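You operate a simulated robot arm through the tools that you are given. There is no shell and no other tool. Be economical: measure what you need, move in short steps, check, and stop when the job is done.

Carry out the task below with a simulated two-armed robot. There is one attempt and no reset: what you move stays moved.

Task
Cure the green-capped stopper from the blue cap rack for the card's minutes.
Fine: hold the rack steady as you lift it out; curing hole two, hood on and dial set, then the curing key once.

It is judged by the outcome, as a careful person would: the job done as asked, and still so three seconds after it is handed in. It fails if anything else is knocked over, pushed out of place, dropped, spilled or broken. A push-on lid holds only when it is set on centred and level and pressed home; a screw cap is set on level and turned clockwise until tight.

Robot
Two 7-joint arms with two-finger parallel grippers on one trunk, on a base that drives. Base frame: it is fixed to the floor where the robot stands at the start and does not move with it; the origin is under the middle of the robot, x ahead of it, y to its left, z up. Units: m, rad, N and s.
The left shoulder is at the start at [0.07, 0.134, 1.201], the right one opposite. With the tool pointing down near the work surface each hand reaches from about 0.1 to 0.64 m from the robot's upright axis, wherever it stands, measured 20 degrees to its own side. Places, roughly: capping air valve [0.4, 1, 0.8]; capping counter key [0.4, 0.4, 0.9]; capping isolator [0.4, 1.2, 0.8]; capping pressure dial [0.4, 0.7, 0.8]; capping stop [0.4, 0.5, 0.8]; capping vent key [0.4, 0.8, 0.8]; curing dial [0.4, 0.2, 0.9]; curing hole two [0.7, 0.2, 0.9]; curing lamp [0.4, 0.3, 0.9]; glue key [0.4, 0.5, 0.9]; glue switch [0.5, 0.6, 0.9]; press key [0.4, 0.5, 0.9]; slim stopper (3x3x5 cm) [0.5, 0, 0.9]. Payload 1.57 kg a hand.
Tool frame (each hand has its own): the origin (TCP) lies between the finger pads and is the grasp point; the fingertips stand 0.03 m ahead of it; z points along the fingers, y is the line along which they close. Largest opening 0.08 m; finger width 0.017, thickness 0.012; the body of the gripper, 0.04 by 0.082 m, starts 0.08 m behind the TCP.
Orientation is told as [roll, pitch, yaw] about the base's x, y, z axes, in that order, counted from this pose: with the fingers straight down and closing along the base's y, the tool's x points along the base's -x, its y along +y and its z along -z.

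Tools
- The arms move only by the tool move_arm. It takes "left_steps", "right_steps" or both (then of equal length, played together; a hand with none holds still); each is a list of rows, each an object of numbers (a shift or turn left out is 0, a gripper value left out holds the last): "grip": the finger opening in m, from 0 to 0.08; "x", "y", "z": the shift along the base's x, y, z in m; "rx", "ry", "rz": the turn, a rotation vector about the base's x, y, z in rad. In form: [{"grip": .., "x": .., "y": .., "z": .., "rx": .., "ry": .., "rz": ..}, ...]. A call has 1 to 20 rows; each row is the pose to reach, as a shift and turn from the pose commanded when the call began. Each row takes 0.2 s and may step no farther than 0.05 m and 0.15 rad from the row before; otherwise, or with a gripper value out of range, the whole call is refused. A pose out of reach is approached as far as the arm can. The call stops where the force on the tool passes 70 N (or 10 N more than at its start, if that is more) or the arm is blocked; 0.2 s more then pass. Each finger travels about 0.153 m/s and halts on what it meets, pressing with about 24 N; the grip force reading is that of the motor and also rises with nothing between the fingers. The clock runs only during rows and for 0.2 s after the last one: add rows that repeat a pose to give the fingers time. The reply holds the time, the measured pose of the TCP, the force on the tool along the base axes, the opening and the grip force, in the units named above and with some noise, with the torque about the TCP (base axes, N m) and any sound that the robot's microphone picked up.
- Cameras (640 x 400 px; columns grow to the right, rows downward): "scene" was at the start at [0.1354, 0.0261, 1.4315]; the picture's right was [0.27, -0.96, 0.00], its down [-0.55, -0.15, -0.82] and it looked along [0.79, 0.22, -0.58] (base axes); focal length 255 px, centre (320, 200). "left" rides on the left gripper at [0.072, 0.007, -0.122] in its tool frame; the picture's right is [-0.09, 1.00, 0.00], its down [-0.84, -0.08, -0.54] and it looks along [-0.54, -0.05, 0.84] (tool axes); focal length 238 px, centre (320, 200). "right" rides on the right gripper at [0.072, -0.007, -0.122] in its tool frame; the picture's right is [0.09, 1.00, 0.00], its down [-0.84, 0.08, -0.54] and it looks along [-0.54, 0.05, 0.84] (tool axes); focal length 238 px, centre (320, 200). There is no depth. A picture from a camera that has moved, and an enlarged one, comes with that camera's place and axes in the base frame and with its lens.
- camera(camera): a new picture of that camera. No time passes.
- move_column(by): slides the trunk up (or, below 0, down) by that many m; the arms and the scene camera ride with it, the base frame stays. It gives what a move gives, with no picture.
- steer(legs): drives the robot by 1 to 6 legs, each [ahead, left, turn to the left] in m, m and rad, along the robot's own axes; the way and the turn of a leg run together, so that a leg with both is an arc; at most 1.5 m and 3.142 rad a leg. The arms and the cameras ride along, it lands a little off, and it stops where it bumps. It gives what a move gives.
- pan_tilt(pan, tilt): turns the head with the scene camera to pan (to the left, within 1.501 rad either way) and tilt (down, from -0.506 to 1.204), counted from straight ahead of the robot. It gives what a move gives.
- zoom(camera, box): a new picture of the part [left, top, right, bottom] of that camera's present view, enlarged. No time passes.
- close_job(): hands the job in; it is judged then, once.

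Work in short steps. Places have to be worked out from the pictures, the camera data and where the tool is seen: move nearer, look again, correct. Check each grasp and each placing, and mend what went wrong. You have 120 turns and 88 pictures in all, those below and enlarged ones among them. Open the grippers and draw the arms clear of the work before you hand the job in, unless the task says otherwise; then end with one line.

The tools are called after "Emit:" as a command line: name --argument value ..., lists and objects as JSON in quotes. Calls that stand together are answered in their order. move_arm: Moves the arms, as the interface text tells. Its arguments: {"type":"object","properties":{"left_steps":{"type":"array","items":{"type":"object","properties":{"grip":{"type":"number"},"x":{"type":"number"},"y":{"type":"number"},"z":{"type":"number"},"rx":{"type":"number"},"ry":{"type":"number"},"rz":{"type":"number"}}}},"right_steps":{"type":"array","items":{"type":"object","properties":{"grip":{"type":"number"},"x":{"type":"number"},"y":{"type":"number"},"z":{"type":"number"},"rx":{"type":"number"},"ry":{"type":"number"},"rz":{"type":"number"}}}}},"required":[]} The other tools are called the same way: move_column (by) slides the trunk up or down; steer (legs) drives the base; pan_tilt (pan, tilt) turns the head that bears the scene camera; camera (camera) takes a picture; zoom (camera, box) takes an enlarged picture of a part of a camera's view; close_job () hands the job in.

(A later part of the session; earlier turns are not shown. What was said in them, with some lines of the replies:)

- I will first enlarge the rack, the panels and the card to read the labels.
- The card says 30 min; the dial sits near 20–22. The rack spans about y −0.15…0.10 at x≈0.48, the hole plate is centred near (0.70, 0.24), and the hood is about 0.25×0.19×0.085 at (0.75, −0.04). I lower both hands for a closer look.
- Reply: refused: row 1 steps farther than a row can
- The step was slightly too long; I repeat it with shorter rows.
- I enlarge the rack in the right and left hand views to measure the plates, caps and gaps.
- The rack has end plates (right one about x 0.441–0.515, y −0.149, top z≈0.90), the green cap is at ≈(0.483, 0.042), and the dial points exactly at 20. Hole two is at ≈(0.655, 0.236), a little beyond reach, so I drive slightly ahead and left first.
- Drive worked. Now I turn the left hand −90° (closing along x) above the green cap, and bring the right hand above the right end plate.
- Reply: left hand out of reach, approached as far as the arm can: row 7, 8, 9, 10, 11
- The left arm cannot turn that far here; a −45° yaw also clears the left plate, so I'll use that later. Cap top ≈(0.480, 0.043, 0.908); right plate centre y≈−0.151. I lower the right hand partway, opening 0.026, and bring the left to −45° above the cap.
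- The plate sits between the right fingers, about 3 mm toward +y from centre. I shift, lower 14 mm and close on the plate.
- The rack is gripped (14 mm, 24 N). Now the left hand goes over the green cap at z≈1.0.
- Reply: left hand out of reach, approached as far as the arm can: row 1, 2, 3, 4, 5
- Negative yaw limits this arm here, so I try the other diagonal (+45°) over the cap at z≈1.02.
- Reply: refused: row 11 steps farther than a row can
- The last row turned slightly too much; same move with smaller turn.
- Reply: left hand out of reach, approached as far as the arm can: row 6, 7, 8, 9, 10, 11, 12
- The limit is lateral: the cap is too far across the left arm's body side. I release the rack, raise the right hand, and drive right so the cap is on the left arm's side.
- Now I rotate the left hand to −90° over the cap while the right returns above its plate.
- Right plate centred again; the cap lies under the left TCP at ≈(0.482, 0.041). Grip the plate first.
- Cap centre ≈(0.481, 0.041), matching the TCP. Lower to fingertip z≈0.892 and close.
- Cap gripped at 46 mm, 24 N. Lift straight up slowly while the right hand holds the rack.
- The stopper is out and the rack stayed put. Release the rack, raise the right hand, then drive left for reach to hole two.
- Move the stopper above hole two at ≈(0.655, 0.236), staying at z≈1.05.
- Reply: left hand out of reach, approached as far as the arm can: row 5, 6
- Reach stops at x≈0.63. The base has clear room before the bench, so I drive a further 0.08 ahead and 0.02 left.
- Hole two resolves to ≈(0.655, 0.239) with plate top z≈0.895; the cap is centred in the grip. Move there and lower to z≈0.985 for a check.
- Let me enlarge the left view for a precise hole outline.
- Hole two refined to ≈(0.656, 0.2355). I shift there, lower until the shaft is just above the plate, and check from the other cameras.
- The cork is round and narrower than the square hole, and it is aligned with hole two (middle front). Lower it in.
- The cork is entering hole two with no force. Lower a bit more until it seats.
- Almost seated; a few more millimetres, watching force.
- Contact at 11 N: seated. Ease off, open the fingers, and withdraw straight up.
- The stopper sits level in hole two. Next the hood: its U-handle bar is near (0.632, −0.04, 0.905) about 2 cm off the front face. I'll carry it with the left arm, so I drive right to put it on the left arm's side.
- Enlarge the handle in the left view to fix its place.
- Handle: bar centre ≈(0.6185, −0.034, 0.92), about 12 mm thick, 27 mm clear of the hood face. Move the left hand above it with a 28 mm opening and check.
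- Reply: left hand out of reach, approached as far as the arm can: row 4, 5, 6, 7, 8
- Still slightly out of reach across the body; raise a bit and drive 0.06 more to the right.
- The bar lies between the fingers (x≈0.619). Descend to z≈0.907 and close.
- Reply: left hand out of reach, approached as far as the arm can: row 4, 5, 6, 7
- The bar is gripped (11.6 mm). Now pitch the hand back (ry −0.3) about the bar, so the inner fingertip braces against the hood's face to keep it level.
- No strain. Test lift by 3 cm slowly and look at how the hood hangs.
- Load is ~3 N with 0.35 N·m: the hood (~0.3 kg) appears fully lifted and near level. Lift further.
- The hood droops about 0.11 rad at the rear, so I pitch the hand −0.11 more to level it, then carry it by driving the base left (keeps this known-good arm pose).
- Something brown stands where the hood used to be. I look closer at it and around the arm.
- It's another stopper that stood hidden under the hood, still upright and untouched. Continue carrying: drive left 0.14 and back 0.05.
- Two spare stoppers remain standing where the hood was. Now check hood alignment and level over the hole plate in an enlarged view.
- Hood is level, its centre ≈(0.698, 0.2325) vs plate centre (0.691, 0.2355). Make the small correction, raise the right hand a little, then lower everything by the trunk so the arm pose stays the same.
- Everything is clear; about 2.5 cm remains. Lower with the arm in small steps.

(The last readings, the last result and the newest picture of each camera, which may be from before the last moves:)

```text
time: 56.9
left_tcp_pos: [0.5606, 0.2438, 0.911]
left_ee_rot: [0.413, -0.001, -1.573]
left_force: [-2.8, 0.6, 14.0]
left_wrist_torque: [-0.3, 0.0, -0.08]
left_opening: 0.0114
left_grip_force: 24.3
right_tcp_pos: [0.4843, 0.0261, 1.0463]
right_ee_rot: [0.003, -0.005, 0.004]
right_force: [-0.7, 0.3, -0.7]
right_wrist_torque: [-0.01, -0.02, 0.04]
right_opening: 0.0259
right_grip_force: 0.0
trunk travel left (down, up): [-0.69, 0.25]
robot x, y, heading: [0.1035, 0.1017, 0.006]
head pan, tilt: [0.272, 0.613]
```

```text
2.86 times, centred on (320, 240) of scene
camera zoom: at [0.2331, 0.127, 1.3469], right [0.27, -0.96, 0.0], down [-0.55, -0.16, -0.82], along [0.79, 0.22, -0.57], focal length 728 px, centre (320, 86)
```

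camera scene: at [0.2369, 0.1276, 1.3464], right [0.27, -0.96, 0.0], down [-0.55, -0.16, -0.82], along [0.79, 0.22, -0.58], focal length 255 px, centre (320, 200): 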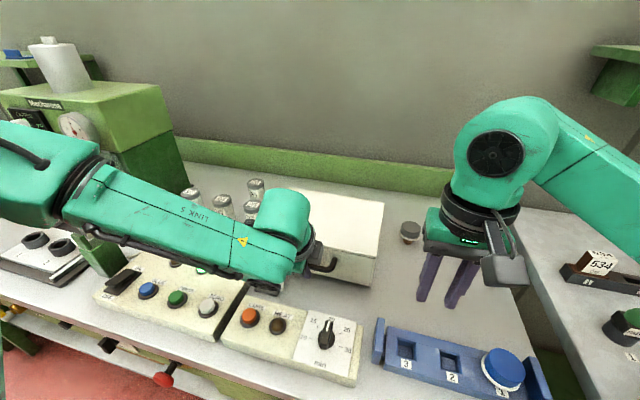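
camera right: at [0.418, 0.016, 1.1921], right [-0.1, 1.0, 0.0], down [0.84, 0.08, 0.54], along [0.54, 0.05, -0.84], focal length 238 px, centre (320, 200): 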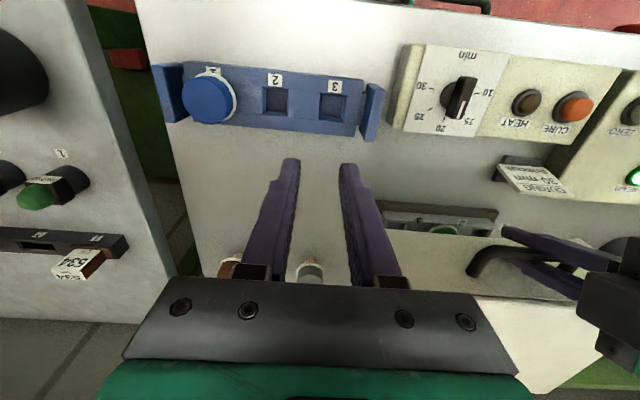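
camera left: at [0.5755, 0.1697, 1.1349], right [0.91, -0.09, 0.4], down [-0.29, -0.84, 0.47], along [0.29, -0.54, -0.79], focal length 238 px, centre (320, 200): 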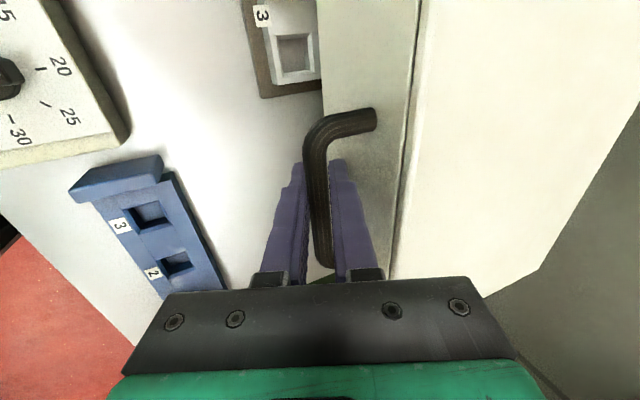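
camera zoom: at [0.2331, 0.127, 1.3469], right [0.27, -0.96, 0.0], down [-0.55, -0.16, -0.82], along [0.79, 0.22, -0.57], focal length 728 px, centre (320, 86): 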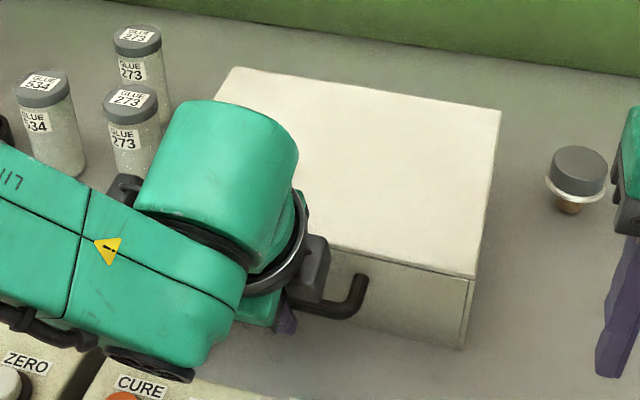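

The hood rests on the bench (14 N, torque gone), covering the plate. Ease off, rotate the hand back upright about the bar, then open and withdraw upward.

Emit:
move_arm --left_steps '[{"z": 0.002}, {"z": 0.003, "ry": 0.07, "x": -0.0007}, {"z": 0.003, "ry": 0.14, "x": -0.0014}, {"z": 0.003, "ry": 0.21, "x": -0.0021}, {"z": 0.003, "ry": 0.28, "x": -0.0028}, {"z": 0.003, "ry": 0.35, "x": -0.0035}, {"z": 0.003, "ry": 0.41, "x": -0.004}, {"z": 0.003, "ry": 0.41, "x": -0.004}]'

Emit:
camera --camera "left"

```text
time: 58.7
left_tcp_pos: [0.5577, 0.2448, 0.9111]
left_ee_rot: [-0.001, -0.002, -1.57]
left_force: [-0.4, 0.3, -1.4]
left_wrist_torque: [-0.04, 0.02, 0.01]
left_opening: 0.0116
left_grip_force: 23.5
right_tcp_pos: [0.4858, 0.027, 1.0464]
right_ee_rot: [0.002, -0.001, 0.003]
right_force: [0.1, -0.2, -0.2]
right_wrist_torque: [-0.01, -0.01, -0.02]
right_opening: 0.0259
right_grip_force: 0.2
trunk travel left (down, up): [-0.69, 0.25]
robot x, y, heading: [0.0988, 0.099, 0.008]
head pan, tilt: [0.272, 0.613]
```

```text
22 pictures are left
camera left: at [0.5652, 0.3167, 1.0318], right [1.0, -0.09, 0.0], down [-0.08, -0.84, 0.54], along [-0.05, -0.54, -0.84], focal length 238 px, centre (320, 200)
```

left: 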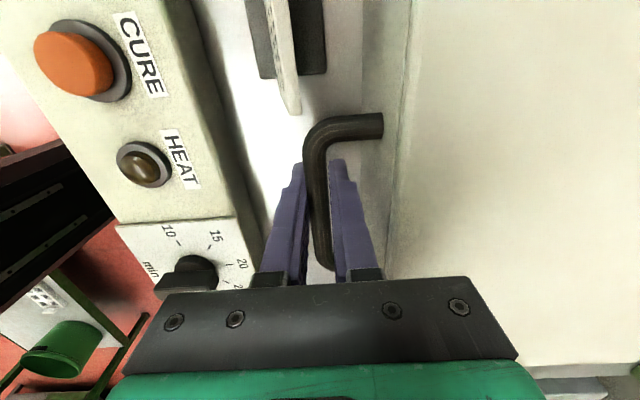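

Good, clear of the face. Open to 28 mm and raise the hand.

Emit:
move_arm --left_steps '[{"grip": 0.02}, {"grip": 0.028}, {"grip": 0.028}, {"z": 0.03}, {"z": 0.07}, {"z": 0.11}, {"z": 0.15}, {"z": 0.19}, {"z": 0.23}]'

Emit:
camera --camera "left"

Emit:
camera --camera "scene"

```text
time: 60.7
left_tcp_pos: [0.5589, 0.2454, 1.1412]
left_ee_rot: [0.0, -0.002, -1.574]
left_force: [0.0, -0.3, 0.1]
left_wrist_torque: [-0.01, 0.0, -0.02]
left_opening: 0.028
left_grip_force: 0.0
right_tcp_pos: [0.486, 0.0267, 1.0451]
right_ee_rot: [0.001, 0.0, 0.003]
right_force: [-0.3, -0.1, 0.9]
right_wrist_torque: [0.01, -0.01, 0.04]
right_opening: 0.0263
right_grip_force: 0.0
trunk travel left (down, up): [-0.69, 0.25]
robot x, y, heading: [0.0983, 0.1001, 0.005]
head pan, tilt: [0.272, 0.613]
```

```text
21 pictures are left
camera left: at [0.5664, 0.3173, 1.2623], right [1.0, -0.09, 0.0], down [-0.08, -0.84, 0.54], along [-0.05, -0.54, -0.84], focal length 238 px, centre (320, 200)
```

left: 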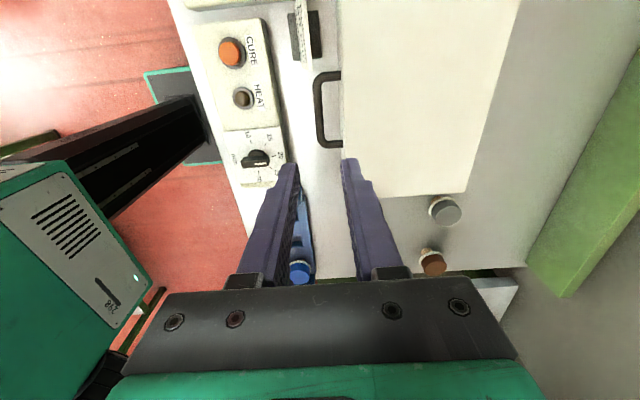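

```text
20 pictures are left
camera scene: at [0.2367, 0.1275, 1.3464], right [0.27, -0.96, 0.0], down [-0.55, -0.16, -0.82], along [0.79, 0.22, -0.58], focal length 255 px, centre (320, 200)
```

scene: 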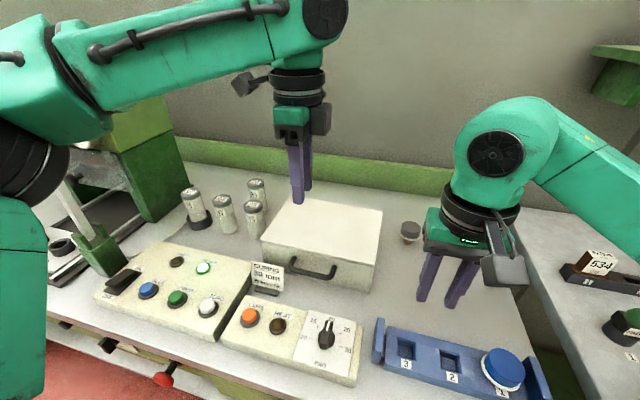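

Hood is in place. Next the dial at ≈(0.451, 0.175). Drive right 0.1 so it's on the left arm's side, and turn the hand to yaw 0 above the dial.

Emit:
steer --legs '[[0, -0.1, 0]]'

Emit:
move_arm --left_steps '[{"rz": 0.14, "x": -0.01}, {"rz": 0.28, "x": -0.02}, {"rz": 0.42, "x": -0.035}, {"rz": 0.56, "x": -0.05}, {"rz": 0.7, "x": -0.06}, {"rz": 0.84, "x": -0.07, "y": 0.01}, {"rz": 0.98, "x": -0.08, "y": 0.02}, {"rz": 1.12, "x": -0.09, "y": 0.025}, {"rz": 1.26, "x": -0.1, "y": 0.03}, {"rz": 1.4, "x": -0.107, "y": 0.03, "z": -0.02}, {"rz": 1.5, "x": -0.107, "y": 0.03, "z": -0.05}, {"rz": 1.574, "x": -0.107, "y": 0.03, "z": -0.09}, {"rz": 1.574, "x": -0.107, "y": 0.03, "z": -0.13}, {"rz": 1.574, "x": -0.107, "y": 0.03, "z": -0.13}]'

Emit:
camera --camera "left"

```text
time: 61.8
left_tcp_pos: [0.5593, 0.1455, 1.1406]
left_ee_rot: [0.0, -0.001, -1.571]
left_force: [-0.3, 0.6, 0.1]
left_wrist_torque: [0.02, 0.0, -0.01]
left_opening: 0.0282
left_grip_force: 0.0
right_tcp_pos: [0.4879, -0.0738, 1.0453]
right_ee_rot: [0.001, 0.0, 0.003]
right_force: [0.6, 0.2, 0.1]
right_wrist_torque: [-0.01, 0.04, 0.02]
right_opening: 0.026
right_grip_force: 0.1
trunk travel left (down, up): [-0.69, 0.25]
robot x, y, heading: [0.1003, -0.0045, 0.003]
head pan, tilt: [0.272, 0.613]
```

```text
time: 64.8
left_tcp_pos: [0.4512, 0.1731, 1.0095]
left_ee_rot: [0.002, -0.001, 0.003]
left_force: [-0.4, -0.4, 0.1]
left_wrist_torque: [0.0, 0.02, -0.01]
left_opening: 0.0278
left_grip_force: 0.0
right_tcp_pos: [0.4878, -0.0744, 1.0456]
right_ee_rot: [0.001, -0.001, 0.005]
right_force: [-0.3, -0.1, -0.6]
right_wrist_torque: [0.02, -0.02, -0.01]
right_opening: 0.0261
right_grip_force: 0.1
trunk travel left (down, up): [-0.69, 0.25]
robot x, y, heading: [0.0992, 0.0015, 0.011]
head pan, tilt: [0.272, 0.613]
```

```text
19 pictures are left
camera left: at [0.3794, 0.1797, 1.1311], right [0.09, 1.0, 0.0], down [0.84, -0.07, 0.54], along [0.54, -0.05, -0.84], focal length 238 px, centre (320, 200)
```

left: 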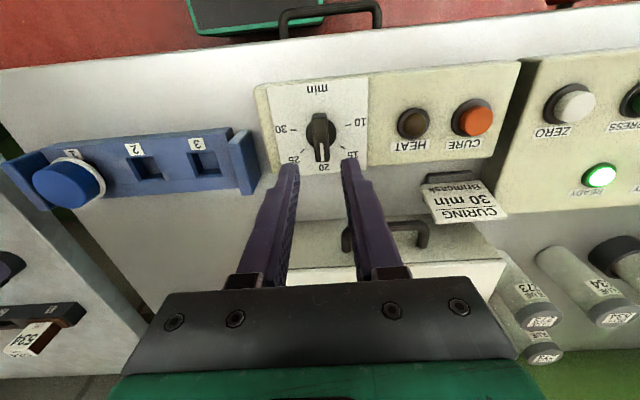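

Emit:
zoom --camera "left" --box '[255, 70, 385, 180]'

```text
3.64 times, centred on (320, 125) of left
camera zoom: at [0.3794, 0.1797, 1.1311], right [0.09, 1.0, 0.0], down [0.84, -0.07, 0.54], along [0.54, -0.05, -0.84], focal length 867 px, centre (320, 473)
```

zoom: 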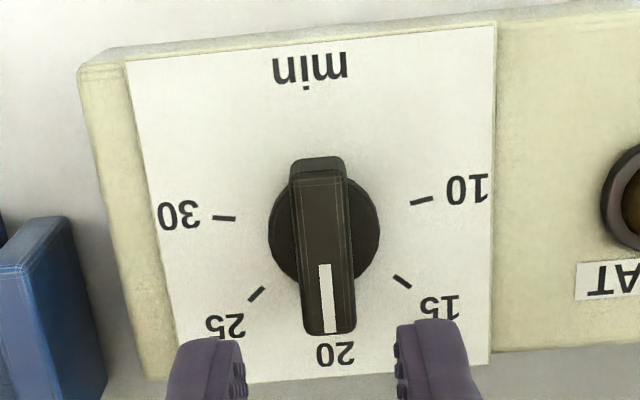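

The scale is 50° per 5 min, so 30 lies 100° clockwise from 20. Knob centre ≈(0.455, 0.174), top z≈0.909. Lower over the fin and grip.

Emit:
move_arm --left_steps '[{"x": 0.004, "y": 0.0015, "z": -0.03}, {"x": 0.004, "y": 0.0015, "z": -0.06}, {"x": 0.004, "y": 0.0015, "z": -0.08}, {"x": 0.004, "y": 0.0015, "z": -0.0865}, {"x": 0.004, "y": 0.0015, "z": -0.0865, "grip": 0.018}, {"x": 0.004, "y": 0.0015, "z": -0.0865, "grip": 0.0}, {"x": 0.004, "y": 0.0015, "z": -0.0865, "grip": 0.0}]'

Emit:
zoom --camera "left" --box '[230, 80, 410, 240]'

```text
time: 65.8
left_tcp_pos: [0.4569, 0.1737, 0.9369]
left_ee_rot: [0.0, -0.039, 0.001]
left_force: [-17.4, 5.1, 44.3]
left_wrist_torque: [-0.19, 0.85, -0.05]
left_opening: 0.0261
left_grip_force: 0.1
right_tcp_pos: [0.4796, -0.0753, 1.0492]
right_ee_rot: [0.005, -0.009, 0.005]
right_force: [-0.5, -0.2, 0.0]
right_wrist_torque: [0.0, 0.03, 0.02]
right_opening: 0.0257
right_grip_force: 0.0
trunk travel left (down, up): [-0.69, 0.25]
robot x, y, heading: [0.0985, 0.0003, 0.009]
head pan, tilt: [0.272, 0.613]
stopped in row 4 (left hand): the force on the tool passed its limit (the readings are from after the stop); the commanded pose is now the measured one
```

```text
2.50 times, centred on (320, 160) of left
camera zoom: at [0.3806, 0.1807, 1.0556], right [0.09, 1.0, 0.01], down [0.82, -0.08, 0.57], along [0.57, -0.05, -0.82], focal length 596 px, centre (320, 300)
```

zoom: 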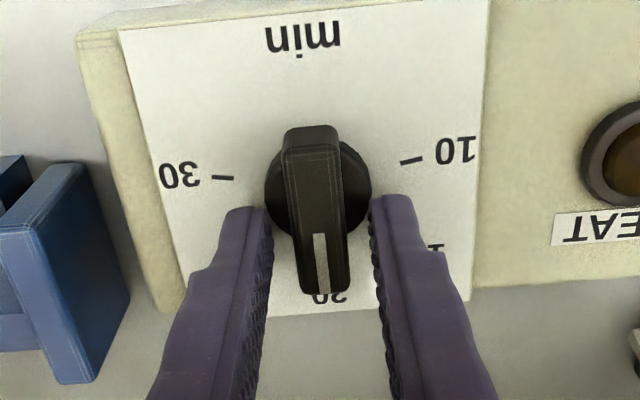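

The tips touched the face plate: its top is at ≈0.906, so the knob centre is ≈(0.4485, 0.175) and its top ≈0.928. Raise, re-level, shift back, and look.

Emit:
move_arm --left_steps '[{"z": 0.012}, {"z": 0.02, "ry": 0.039}, {"x": -0.008, "y": 0.001, "z": 0.02, "ry": 0.039}, {"x": -0.008, "y": 0.001, "z": 0.012, "ry": 0.039}, {"x": -0.008, "y": 0.001, "z": 0.012, "ry": 0.039}]'

Emit:
zoom --camera "left" --box '[230, 80, 410, 240]'

```text
time: 67.0
left_tcp_pos: [0.4539, 0.1762, 0.9443]
left_ee_rot: [0.001, 0.014, 0.002]
left_force: [1.0, 0.7, 0.0]
left_wrist_torque: [-0.04, -0.01, 0.0]
left_opening: 0.0278
left_grip_force: 0.1
right_tcp_pos: [0.486, -0.0743, 1.0456]
right_ee_rot: [0.001, -0.001, 0.006]
right_force: [0.4, 0.0, 0.1]
right_wrist_torque: [-0.01, -0.02, 0.0]
right_opening: 0.0259
right_grip_force: 0.1
trunk travel left (down, up): [-0.69, 0.25]
robot x, y, heading: [0.1017, 0.0001, 0.004]
head pan, tilt: [0.272, 0.613]
```

```text
2.50 times, centred on (320, 160) of left
camera zoom: at [0.3843, 0.1833, 1.0665], right [0.09, 1.0, 0.0], down [0.84, -0.08, 0.53], along [0.53, -0.05, -0.85], focal length 596 px, centre (320, 300)
```

zoom: 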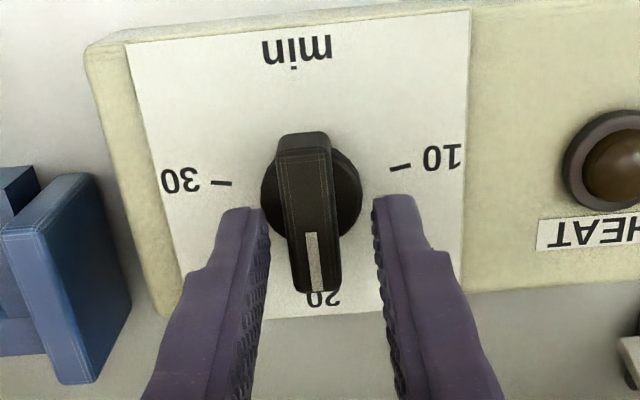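

Two-view fit: plate z≈0.896, knob centre ≈(0.4517, 0.1745); the tips had touched the knob's disc (top ≈0.907). Adjust, settle at TCP z≈0.940 and close on the fin.

Emit:
move_arm --left_steps '[{"x": -0.003, "y": -0.0017, "ry": -0.014}, {"x": -0.003, "y": -0.0017, "z": -0.0045, "ry": -0.014}, {"x": -0.003, "y": -0.0017, "z": -0.0045, "ry": -0.014}, {"x": -0.003, "y": -0.0017, "z": -0.0045, "ry": -0.014, "grip": 0.018}, {"x": -0.003, "y": -0.0017, "z": -0.0045, "ry": -0.014, "grip": 0.0}, {"x": -0.003, "y": -0.0017, "z": -0.0045, "ry": -0.014, "grip": 0.0}]'

Emit:
zoom --camera "left" --box '[230, 80, 410, 240]'

```text
time: 68.4
left_tcp_pos: [0.4514, 0.1743, 0.938]
left_ee_rot: [0.0, -0.003, 0.002]
left_force: [-0.3, -1.3, -1.9]
left_wrist_torque: [0.0, -0.27, 0.02]
left_opening: 0.0138
left_grip_force: 30.3
right_tcp_pos: [0.4861, -0.0737, 1.0461]
right_ee_rot: [0.002, -0.002, 0.005]
right_force: [-1.2, 0.1, -0.1]
right_wrist_torque: [0.02, 0.03, 0.04]
right_opening: 0.026
right_grip_force: 0.0
trunk travel left (down, up): [-0.69, 0.25]
robot x, y, heading: [0.1052, -0.0012, 0.01]
head pan, tilt: [0.272, 0.613]
```

```text
2.50 times, centred on (320, 160) of left
camera zoom: at [0.3804, 0.1811, 1.0605], right [0.09, 1.0, 0.0], down [0.84, -0.08, 0.54], along [0.54, -0.05, -0.84], focal length 596 px, centre (320, 300)
```

zoom: 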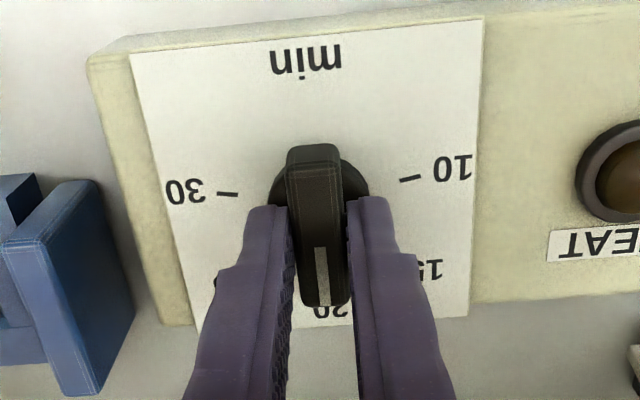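

Fin gripped (13.8 mm). Turn clockwise 100° (−1.745 rad).

Emit:
move_arm --left_steps '[{"rz": -0.1}, {"rz": -0.2}, {"rz": -0.3}, {"rz": -0.4}, {"rz": -0.5}, {"rz": -0.6}, {"rz": -0.7}, {"rz": -0.8}, {"rz": -0.9}, {"rz": -1.0}, {"rz": -1.1}, {"rz": -1.2}, {"rz": -1.3}, {"rz": -1.4}, {"rz": -1.5}, {"rz": -1.6}, {"rz": -1.7}, {"rz": -1.745}, {"rz": -1.745}]'

Emit:
camera --camera "left"

```text
time: 72.4
left_tcp_pos: [0.45, 0.1724, 0.9377]
left_ee_rot: [-0.001, 0.0, -1.745]
left_force: [-9.6, -9.8, -13.9]
left_wrist_torque: [0.32, -0.01, -0.03]
left_opening: 0.0141
left_grip_force: 30.2
right_tcp_pos: [0.4854, -0.075, 1.0459]
right_ee_rot: [0.005, -0.001, 0.005]
right_force: [0.2, 0.6, -0.4]
right_wrist_torque: [0.01, 0.04, 0.01]
right_opening: 0.0259
right_grip_force: 0.1
trunk travel left (down, up): [-0.69, 0.25]
robot x, y, heading: [0.0992, 0.0042, 0.004]
head pan, tilt: [0.272, 0.613]
```

```text
14 pictures are left
camera left: at [0.47, 0.2427, 1.0606], right [0.96, -0.26, 0.0], down [-0.22, -0.81, 0.54], along [-0.14, -0.52, -0.84], focal length 238 px, centre (320, 200)
```

left: 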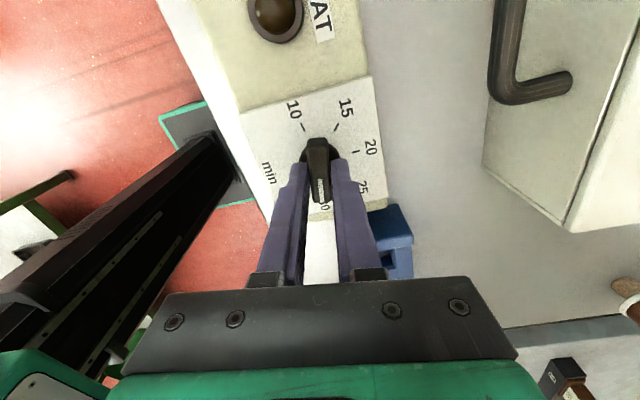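

The pointer now faces 30. Release, rise, and inspect.

Emit:
move_arm --left_steps '[{"grip": 0.02}, {"grip": 0.03}, {"grip": 0.03}, {"z": 0.03}, {"z": 0.07}, {"z": 0.11}]'

Emit:
zoom --camera "left" --box '[220, 50, 400, 210]'

```text
time: 73.8
left_tcp_pos: [0.4504, 0.1754, 1.0508]
left_ee_rot: [-0.001, -0.001, -1.743]
left_force: [0.7, 0.2, 1.1]
left_wrist_torque: [0.01, -0.01, 0.01]
left_opening: 0.0298
left_grip_force: 0.1
right_tcp_pos: [0.4868, -0.0737, 1.0459]
right_ee_rot: [0.002, -0.002, 0.005]
right_force: [0.1, -0.2, 1.3]
right_wrist_torque: [-0.01, 0.01, 0.02]
right_opening: 0.026
right_grip_force: 0.0
trunk travel left (down, up): [-0.69, 0.25]
robot x, y, heading: [0.0996, 0.0, 0.003]
head pan, tilt: [0.272, 0.613]
```

```text
2.50 times, centred on (310, 130) of left
camera zoom: at [0.4706, 0.246, 1.1726], right [0.96, -0.26, 0.0], down [-0.22, -0.81, 0.54], along [-0.14, -0.52, -0.84], focal length 596 px, centre (345, 375)
```

zoom: 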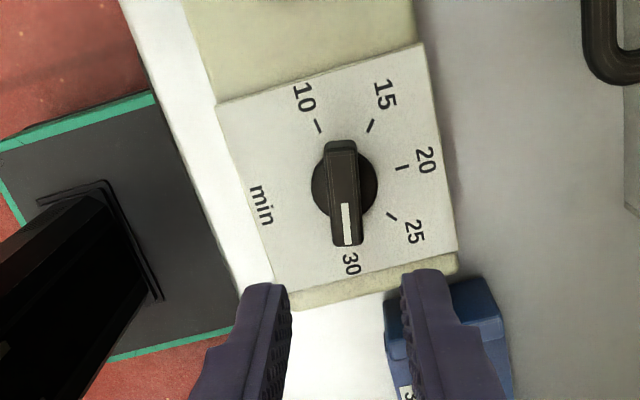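

The dial reads 30. Now to the CURE key at ≈(0.449, 0.317): close the fingers and hover over it.

Emit:
move_arm --left_steps '[{"y": 0.04, "grip": 0.0}, {"y": 0.08}, {"y": 0.12}, {"y": 0.1415, "x": -0.001}, {"y": 0.1415, "x": -0.001, "z": -0.03}, {"y": 0.1415, "x": -0.001, "z": -0.05}, {"y": 0.1415, "x": -0.001, "z": -0.05}]'

Emit:
camera --camera "left"

Emit:
zoom --camera "scene" --box '[180, 230, 420, 390]'

```text
time: 75.4
left_tcp_pos: [0.4484, 0.3154, 0.9997]
left_ee_rot: [0.0, -0.003, -1.745]
left_force: [-0.4, -0.3, 1.1]
left_wrist_torque: [-0.05, 0.01, -0.02]
left_opening: 0.0
left_grip_force: 21.3
right_tcp_pos: [0.4855, -0.0736, 1.0457]
right_ee_rot: [0.001, -0.002, 0.006]
right_force: [-0.4, 0.3, 0.2]
right_wrist_torque: [-0.01, 0.01, -0.01]
right_opening: 0.026
right_grip_force: 0.0
trunk travel left (down, up): [-0.69, 0.25]
robot x, y, heading: [0.0998, 0.0008, 0.006]
head pan, tilt: [0.272, 0.613]
```

```text
12 pictures are left
camera left: at [0.4691, 0.3848, 1.1197], right [0.96, -0.26, 0.0], down [-0.22, -0.81, 0.54], along [-0.14, -0.52, -0.84], focal length 238 px, centre (320, 200)
```

left: 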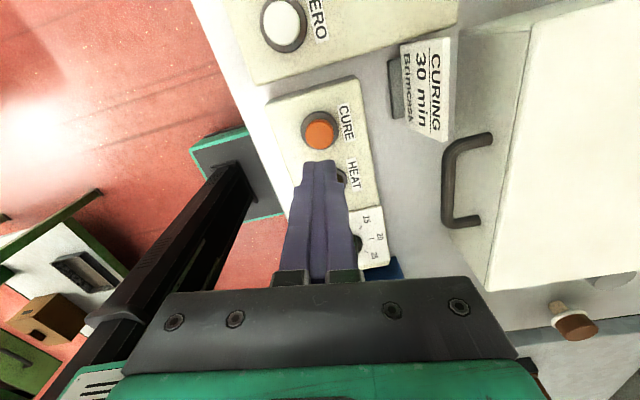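

```text
2.50 times, centred on (300, 310) of scene
camera zoom: at [0.2364, 0.0265, 1.3465], right [0.27, -0.96, 0.0], down [-0.55, -0.16, -0.82], along [0.79, 0.22, -0.58], focal length 638 px, centre (370, -75)
```

zoom: 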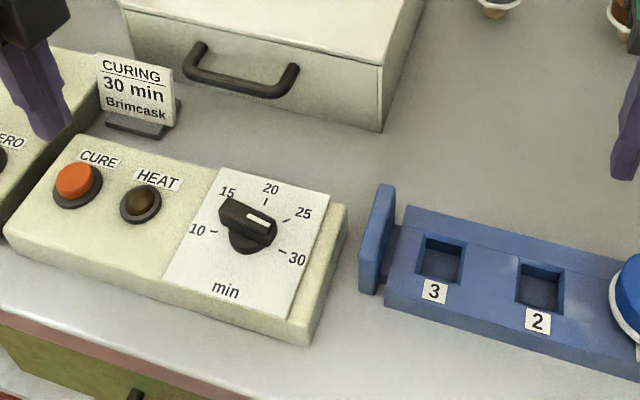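

Dial seems at 30, but I verify it more closely before pressing, as the scene view is oblique.

Emit:
zoom --camera "scene" --box '[240, 285, 320, 350]'

```text
6.15 times, centred on (280, 318) of scene
camera zoom: at [0.2364, 0.0265, 1.3465], right [0.27, -0.96, 0.0], down [-0.55, -0.16, -0.82], along [0.79, 0.22, -0.58], focal length 1569 px, centre (566, -523)
```

zoom: 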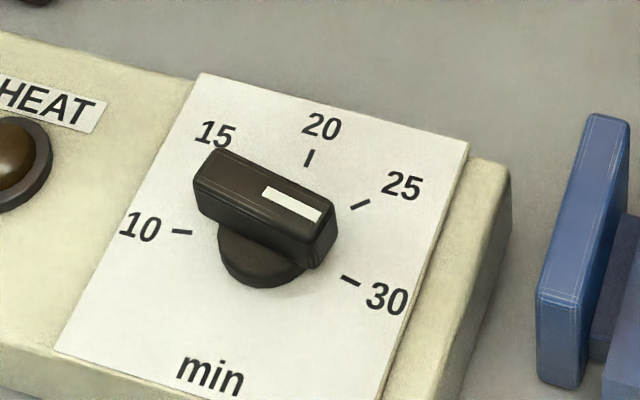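

The mark is parallel to the 30 tick, so the dial is set. The CURE key top is ≈(0.4525, 0.321, 0.907): press once in one down-up stroke.

Emit:
move_arm --left_steps '[{"x": 0.004, "y": 0.0055}, {"x": 0.004, "y": 0.0055, "z": -0.03}, {"x": 0.004, "y": 0.0055, "z": -0.05}, {"x": 0.004, "y": 0.0055, "z": -0.058}, {"x": 0.004, "y": 0.0055, "z": -0.064}, {"x": 0.004, "y": 0.0055, "z": -0.07}, {"x": 0.004, "y": 0.0055, "z": -0.07}, {"x": 0.004, "y": 0.0055, "z": -0.05}, {"x": 0.004, "y": 0.0055, "z": -0.02}, {"x": 0.004, "y": 0.0055, "z": 0.02}, {"x": 0.004, "y": 0.0055, "z": 0.06}]'

Emit:
camera --camera "left"

Emit:
zoom --camera "scene" --box '[180, 230, 420, 390]'

```text
time: 78.0
left_tcp_pos: [0.4345, 0.3178, 0.9927]
left_ee_rot: [-0.234, -0.051, -1.736]
left_force: [0.5, -0.1, 1.0]
left_wrist_torque: [0.03, -0.03, 0.02]
left_opening: 0.0
left_grip_force: 21.3
right_tcp_pos: [0.4867, -0.0738, 1.0455]
right_ee_rot: [0.003, -0.002, 0.006]
right_force: [0.2, 0.3, 0.6]
right_wrist_torque: [-0.02, -0.01, -0.01]
right_opening: 0.026
right_grip_force: 0.1
trunk travel left (down, up): [-0.69, 0.25]
robot x, y, heading: [0.1026, 0.003, 0.001]
head pan, tilt: [0.272, 0.613]
heard: click
stopped in row 11 (left hand): the arm was blocked; the commanded pose is now the measured one
```

```text
9 pictures are left
camera left: at [0.4821, 0.3887, 1.1051], right [0.94, -0.26, -0.23], down [-0.08, -0.81, 0.59], along [-0.34, -0.53, -0.78], focal length 238 px, centre (320, 200)
```

left: 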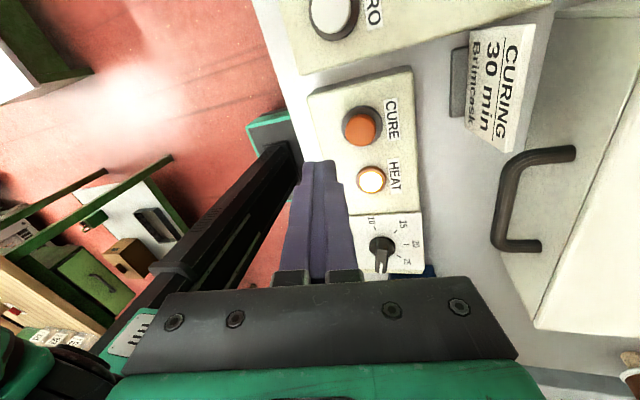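

```text
2.50 times, centred on (300, 310) of scene
camera zoom: at [0.2362, 0.0261, 1.3466], right [0.27, -0.96, 0.0], down [-0.55, -0.16, -0.82], along [0.79, 0.22, -0.57], focal length 638 px, centre (370, -75)
```

zoom: 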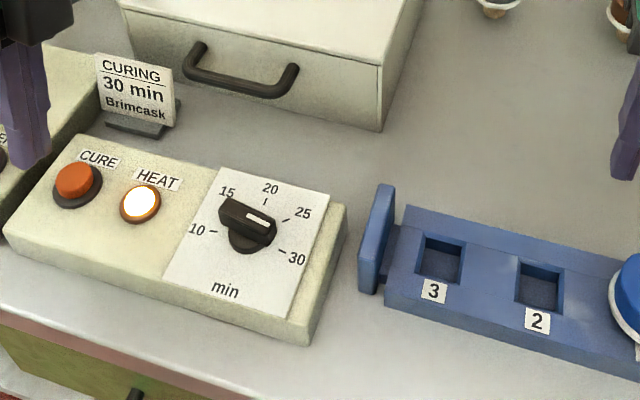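

Click heard and the HEAT lamp is lit: curing started. The arm got blocked while rising, so I check what it touches.

Emit:
camera --camera "scene"

```text
7 pictures are left
camera scene: at [0.2362, 0.0261, 1.3466], right [0.27, -0.96, 0.0], down [-0.55, -0.16, -0.82], along [0.79, 0.22, -0.57], focal length 255 px, centre (320, 200)
```

scene: 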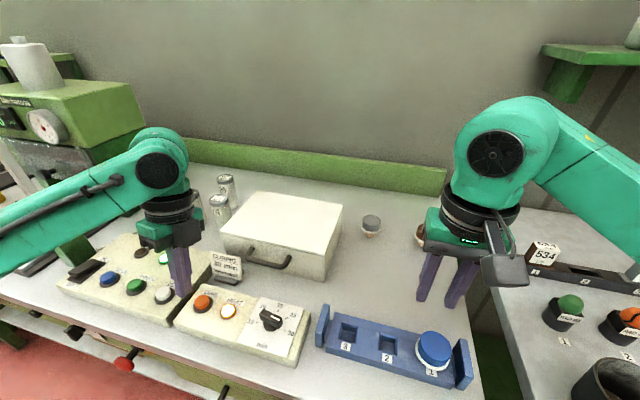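

I pan the head left to see the elbow.

Emit:
pan_tilt --pan 1.1 --tilt 0.55

Emit:
camera --camera "scene"

```text
time: 79.2
left_tcp_pos: [0.4341, 0.3189, 0.9911]
left_ee_rot: [-0.236, -0.052, -1.738]
left_force: [0.4, 0.6, 0.1]
left_wrist_torque: [-0.01, -0.01, -0.01]
left_opening: 0.0
left_grip_force: 20.8
right_tcp_pos: [0.4869, -0.0738, 1.0457]
right_ee_rot: [0.002, -0.001, 0.004]
right_force: [1.1, 0.2, -0.5]
right_wrist_torque: [0.02, -0.02, -0.03]
right_opening: 0.026
right_grip_force: 0.1
trunk travel left (down, up): [-0.69, 0.25]
robot x, y, heading: [0.1022, 0.0023, 0.007]
head pan, tilt: [1.1, 0.55]
```

```text
6 pictures are left
camera scene: at [0.1924, 0.0828, 1.3521], right [0.89, -0.45, 0.0], down [-0.24, -0.47, -0.85], along [0.38, 0.76, -0.52], focal length 255 px, centre (320, 200)
```

scene: 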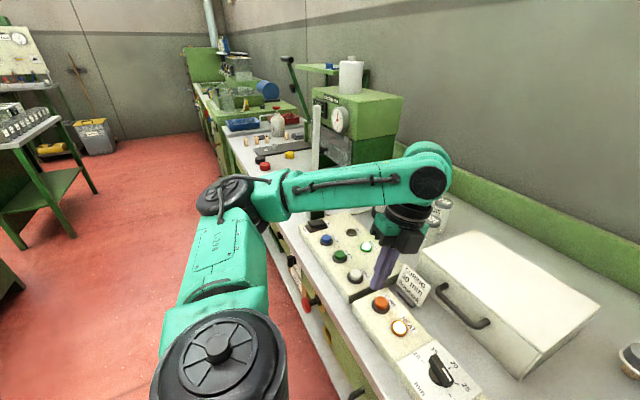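

The forearm passes close to the white lever. Backing the base straight out moves it away from everything; the fingertips are above all panel parts.

Emit:
steer --legs '[[-0.2, 0, 0]]'

Emit:
camera --camera "scene"

```text
time: 80.8
left_tcp_pos: [0.2361, 0.3179, 0.9924]
left_ee_rot: [-0.235, -0.05, -1.737]
left_force: [0.1, 0.2, 0.0]
left_wrist_torque: [0.0, 0.03, 0.0]
left_opening: 0.0
left_grip_force: 21.3
right_tcp_pos: [0.2895, -0.0748, 1.0464]
right_ee_rot: [0.002, 0.001, 0.008]
right_force: [0.7, 0.0, 0.6]
right_wrist_torque: [0.01, 0.01, 0.03]
right_opening: 0.026
right_grip_force: 0.0
trunk travel left (down, up): [-0.69, 0.25]
robot x, y, heading: [-0.0978, -0.0021, 0.004]
head pan, tilt: [1.1, 0.55]
```

```text
5 pictures are left
camera scene: at [-0.0051, 0.0819, 1.352], right [0.89, -0.45, 0.0], down [-0.23, -0.47, -0.85], along [0.38, 0.76, -0.52], focal length 255 px, centre (320, 200)
```

scene: 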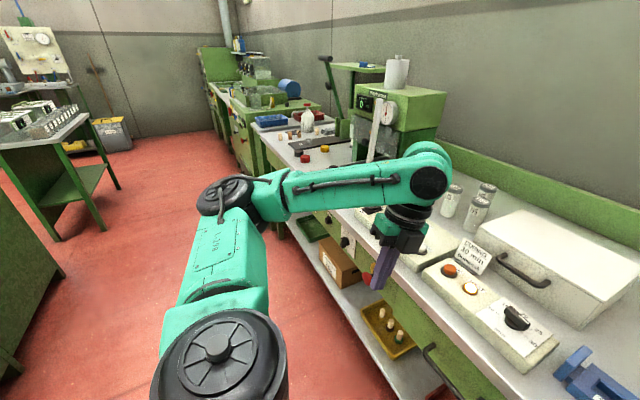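

The lever is unmoved and both arms are clear of the bench. Open the left gripper and take a last look at the bench.

Emit:
move_arm --left_steps '[{"grip": 0.04}, {"grip": 0.06}, {"grip": 0.06}]' --right_steps '[{"grip": 0.05}, {"grip": 0.06}, {"grip": 0.06}]'

Emit:
pan_tilt --pan 0.35 --tilt 0.5

Emit:
camera --camera "scene"

```text
time: 81.6
left_tcp_pos: [0.2357, 0.3167, 0.993]
left_ee_rot: [-0.237, -0.051, -1.736]
left_force: [0.9, -0.2, -0.5]
left_wrist_torque: [0.01, -0.03, -0.01]
left_opening: 0.0597
left_grip_force: 0.1
right_tcp_pos: [0.2896, -0.0743, 1.0461]
right_ee_rot: [0.002, 0.0, 0.008]
right_force: [-0.8, 0.3, 0.4]
right_wrist_torque: [0.01, -0.01, 0.0]
right_opening: 0.0599
right_grip_force: 0.1
trunk travel left (down, up): [-0.69, 0.25]
robot x, y, heading: [-0.0952, 0.0026, 0.007]
head pan, tilt: [1.1, 0.55]
```

```text
time: 82.7
left_tcp_pos: [0.2355, 0.3171, 0.9932]
left_ee_rot: [-0.235, -0.051, -1.737]
left_force: [-0.9, 0.4, -0.2]
left_wrist_torque: [0.01, 0.03, -0.05]
left_opening: 0.06
left_grip_force: 0.0
right_tcp_pos: [0.2882, -0.0736, 1.046]
right_ee_rot: [0.003, -0.002, 0.006]
right_force: [-0.3, 0.4, 0.2]
right_wrist_torque: [0.01, -0.01, -0.02]
right_opening: 0.0599
right_grip_force: 0.0
trunk travel left (down, up): [-0.69, 0.25]
robot x, y, heading: [-0.0969, -0.0048, 0.008]
head pan, tilt: [0.351, 0.499]
```

```text
4 pictures are left
camera scene: at [0.0389, 0.0335, 1.3567], right [0.35, -0.94, 0.0], down [-0.45, -0.17, -0.88], along [0.82, 0.31, -0.48], focal length 255 px, centre (320, 200)
```

scene: 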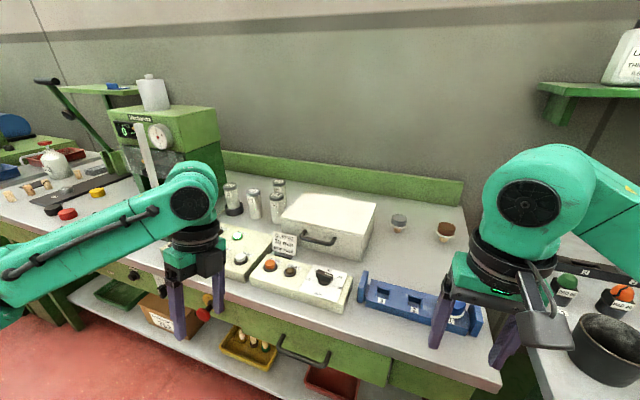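

The HEAT lamp looks dark now; let me enlarge that.

Emit:
zoom --camera "scene" --box '[230, 180, 390, 310]'

```text
3.08 times, centred on (310, 245) of scene
camera zoom: at [0.0389, 0.0335, 1.3567], right [0.35, -0.94, 0.0], down [-0.45, -0.17, -0.88], along [0.82, 0.31, -0.48], focal length 785 px, centre (351, 62)
```

zoom: 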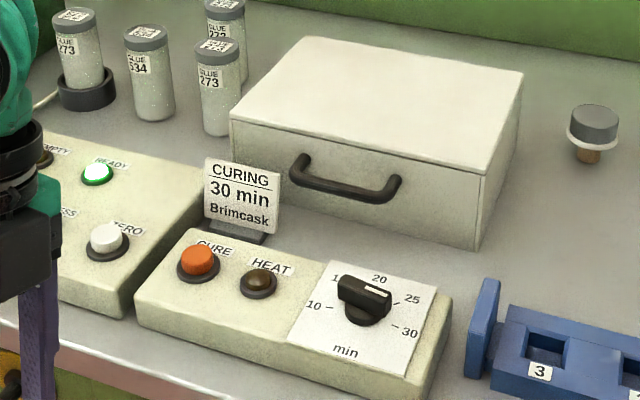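

The HEAT lamp lit after the single press, was still on about 3 s later, and is off now. I read that as the timed cycle ending. The hood and dial are still in place, so I hand in.

Emit:
close_job

```text
The job is handed in.
```

The green-capped stopper is in curing hole two with the hood on and the dial at 30 min. I pressed the curing key once; the HEAT lamp came on and later went off, which I took as the cycle finishing. The rack was held while the stopper was lifted out.
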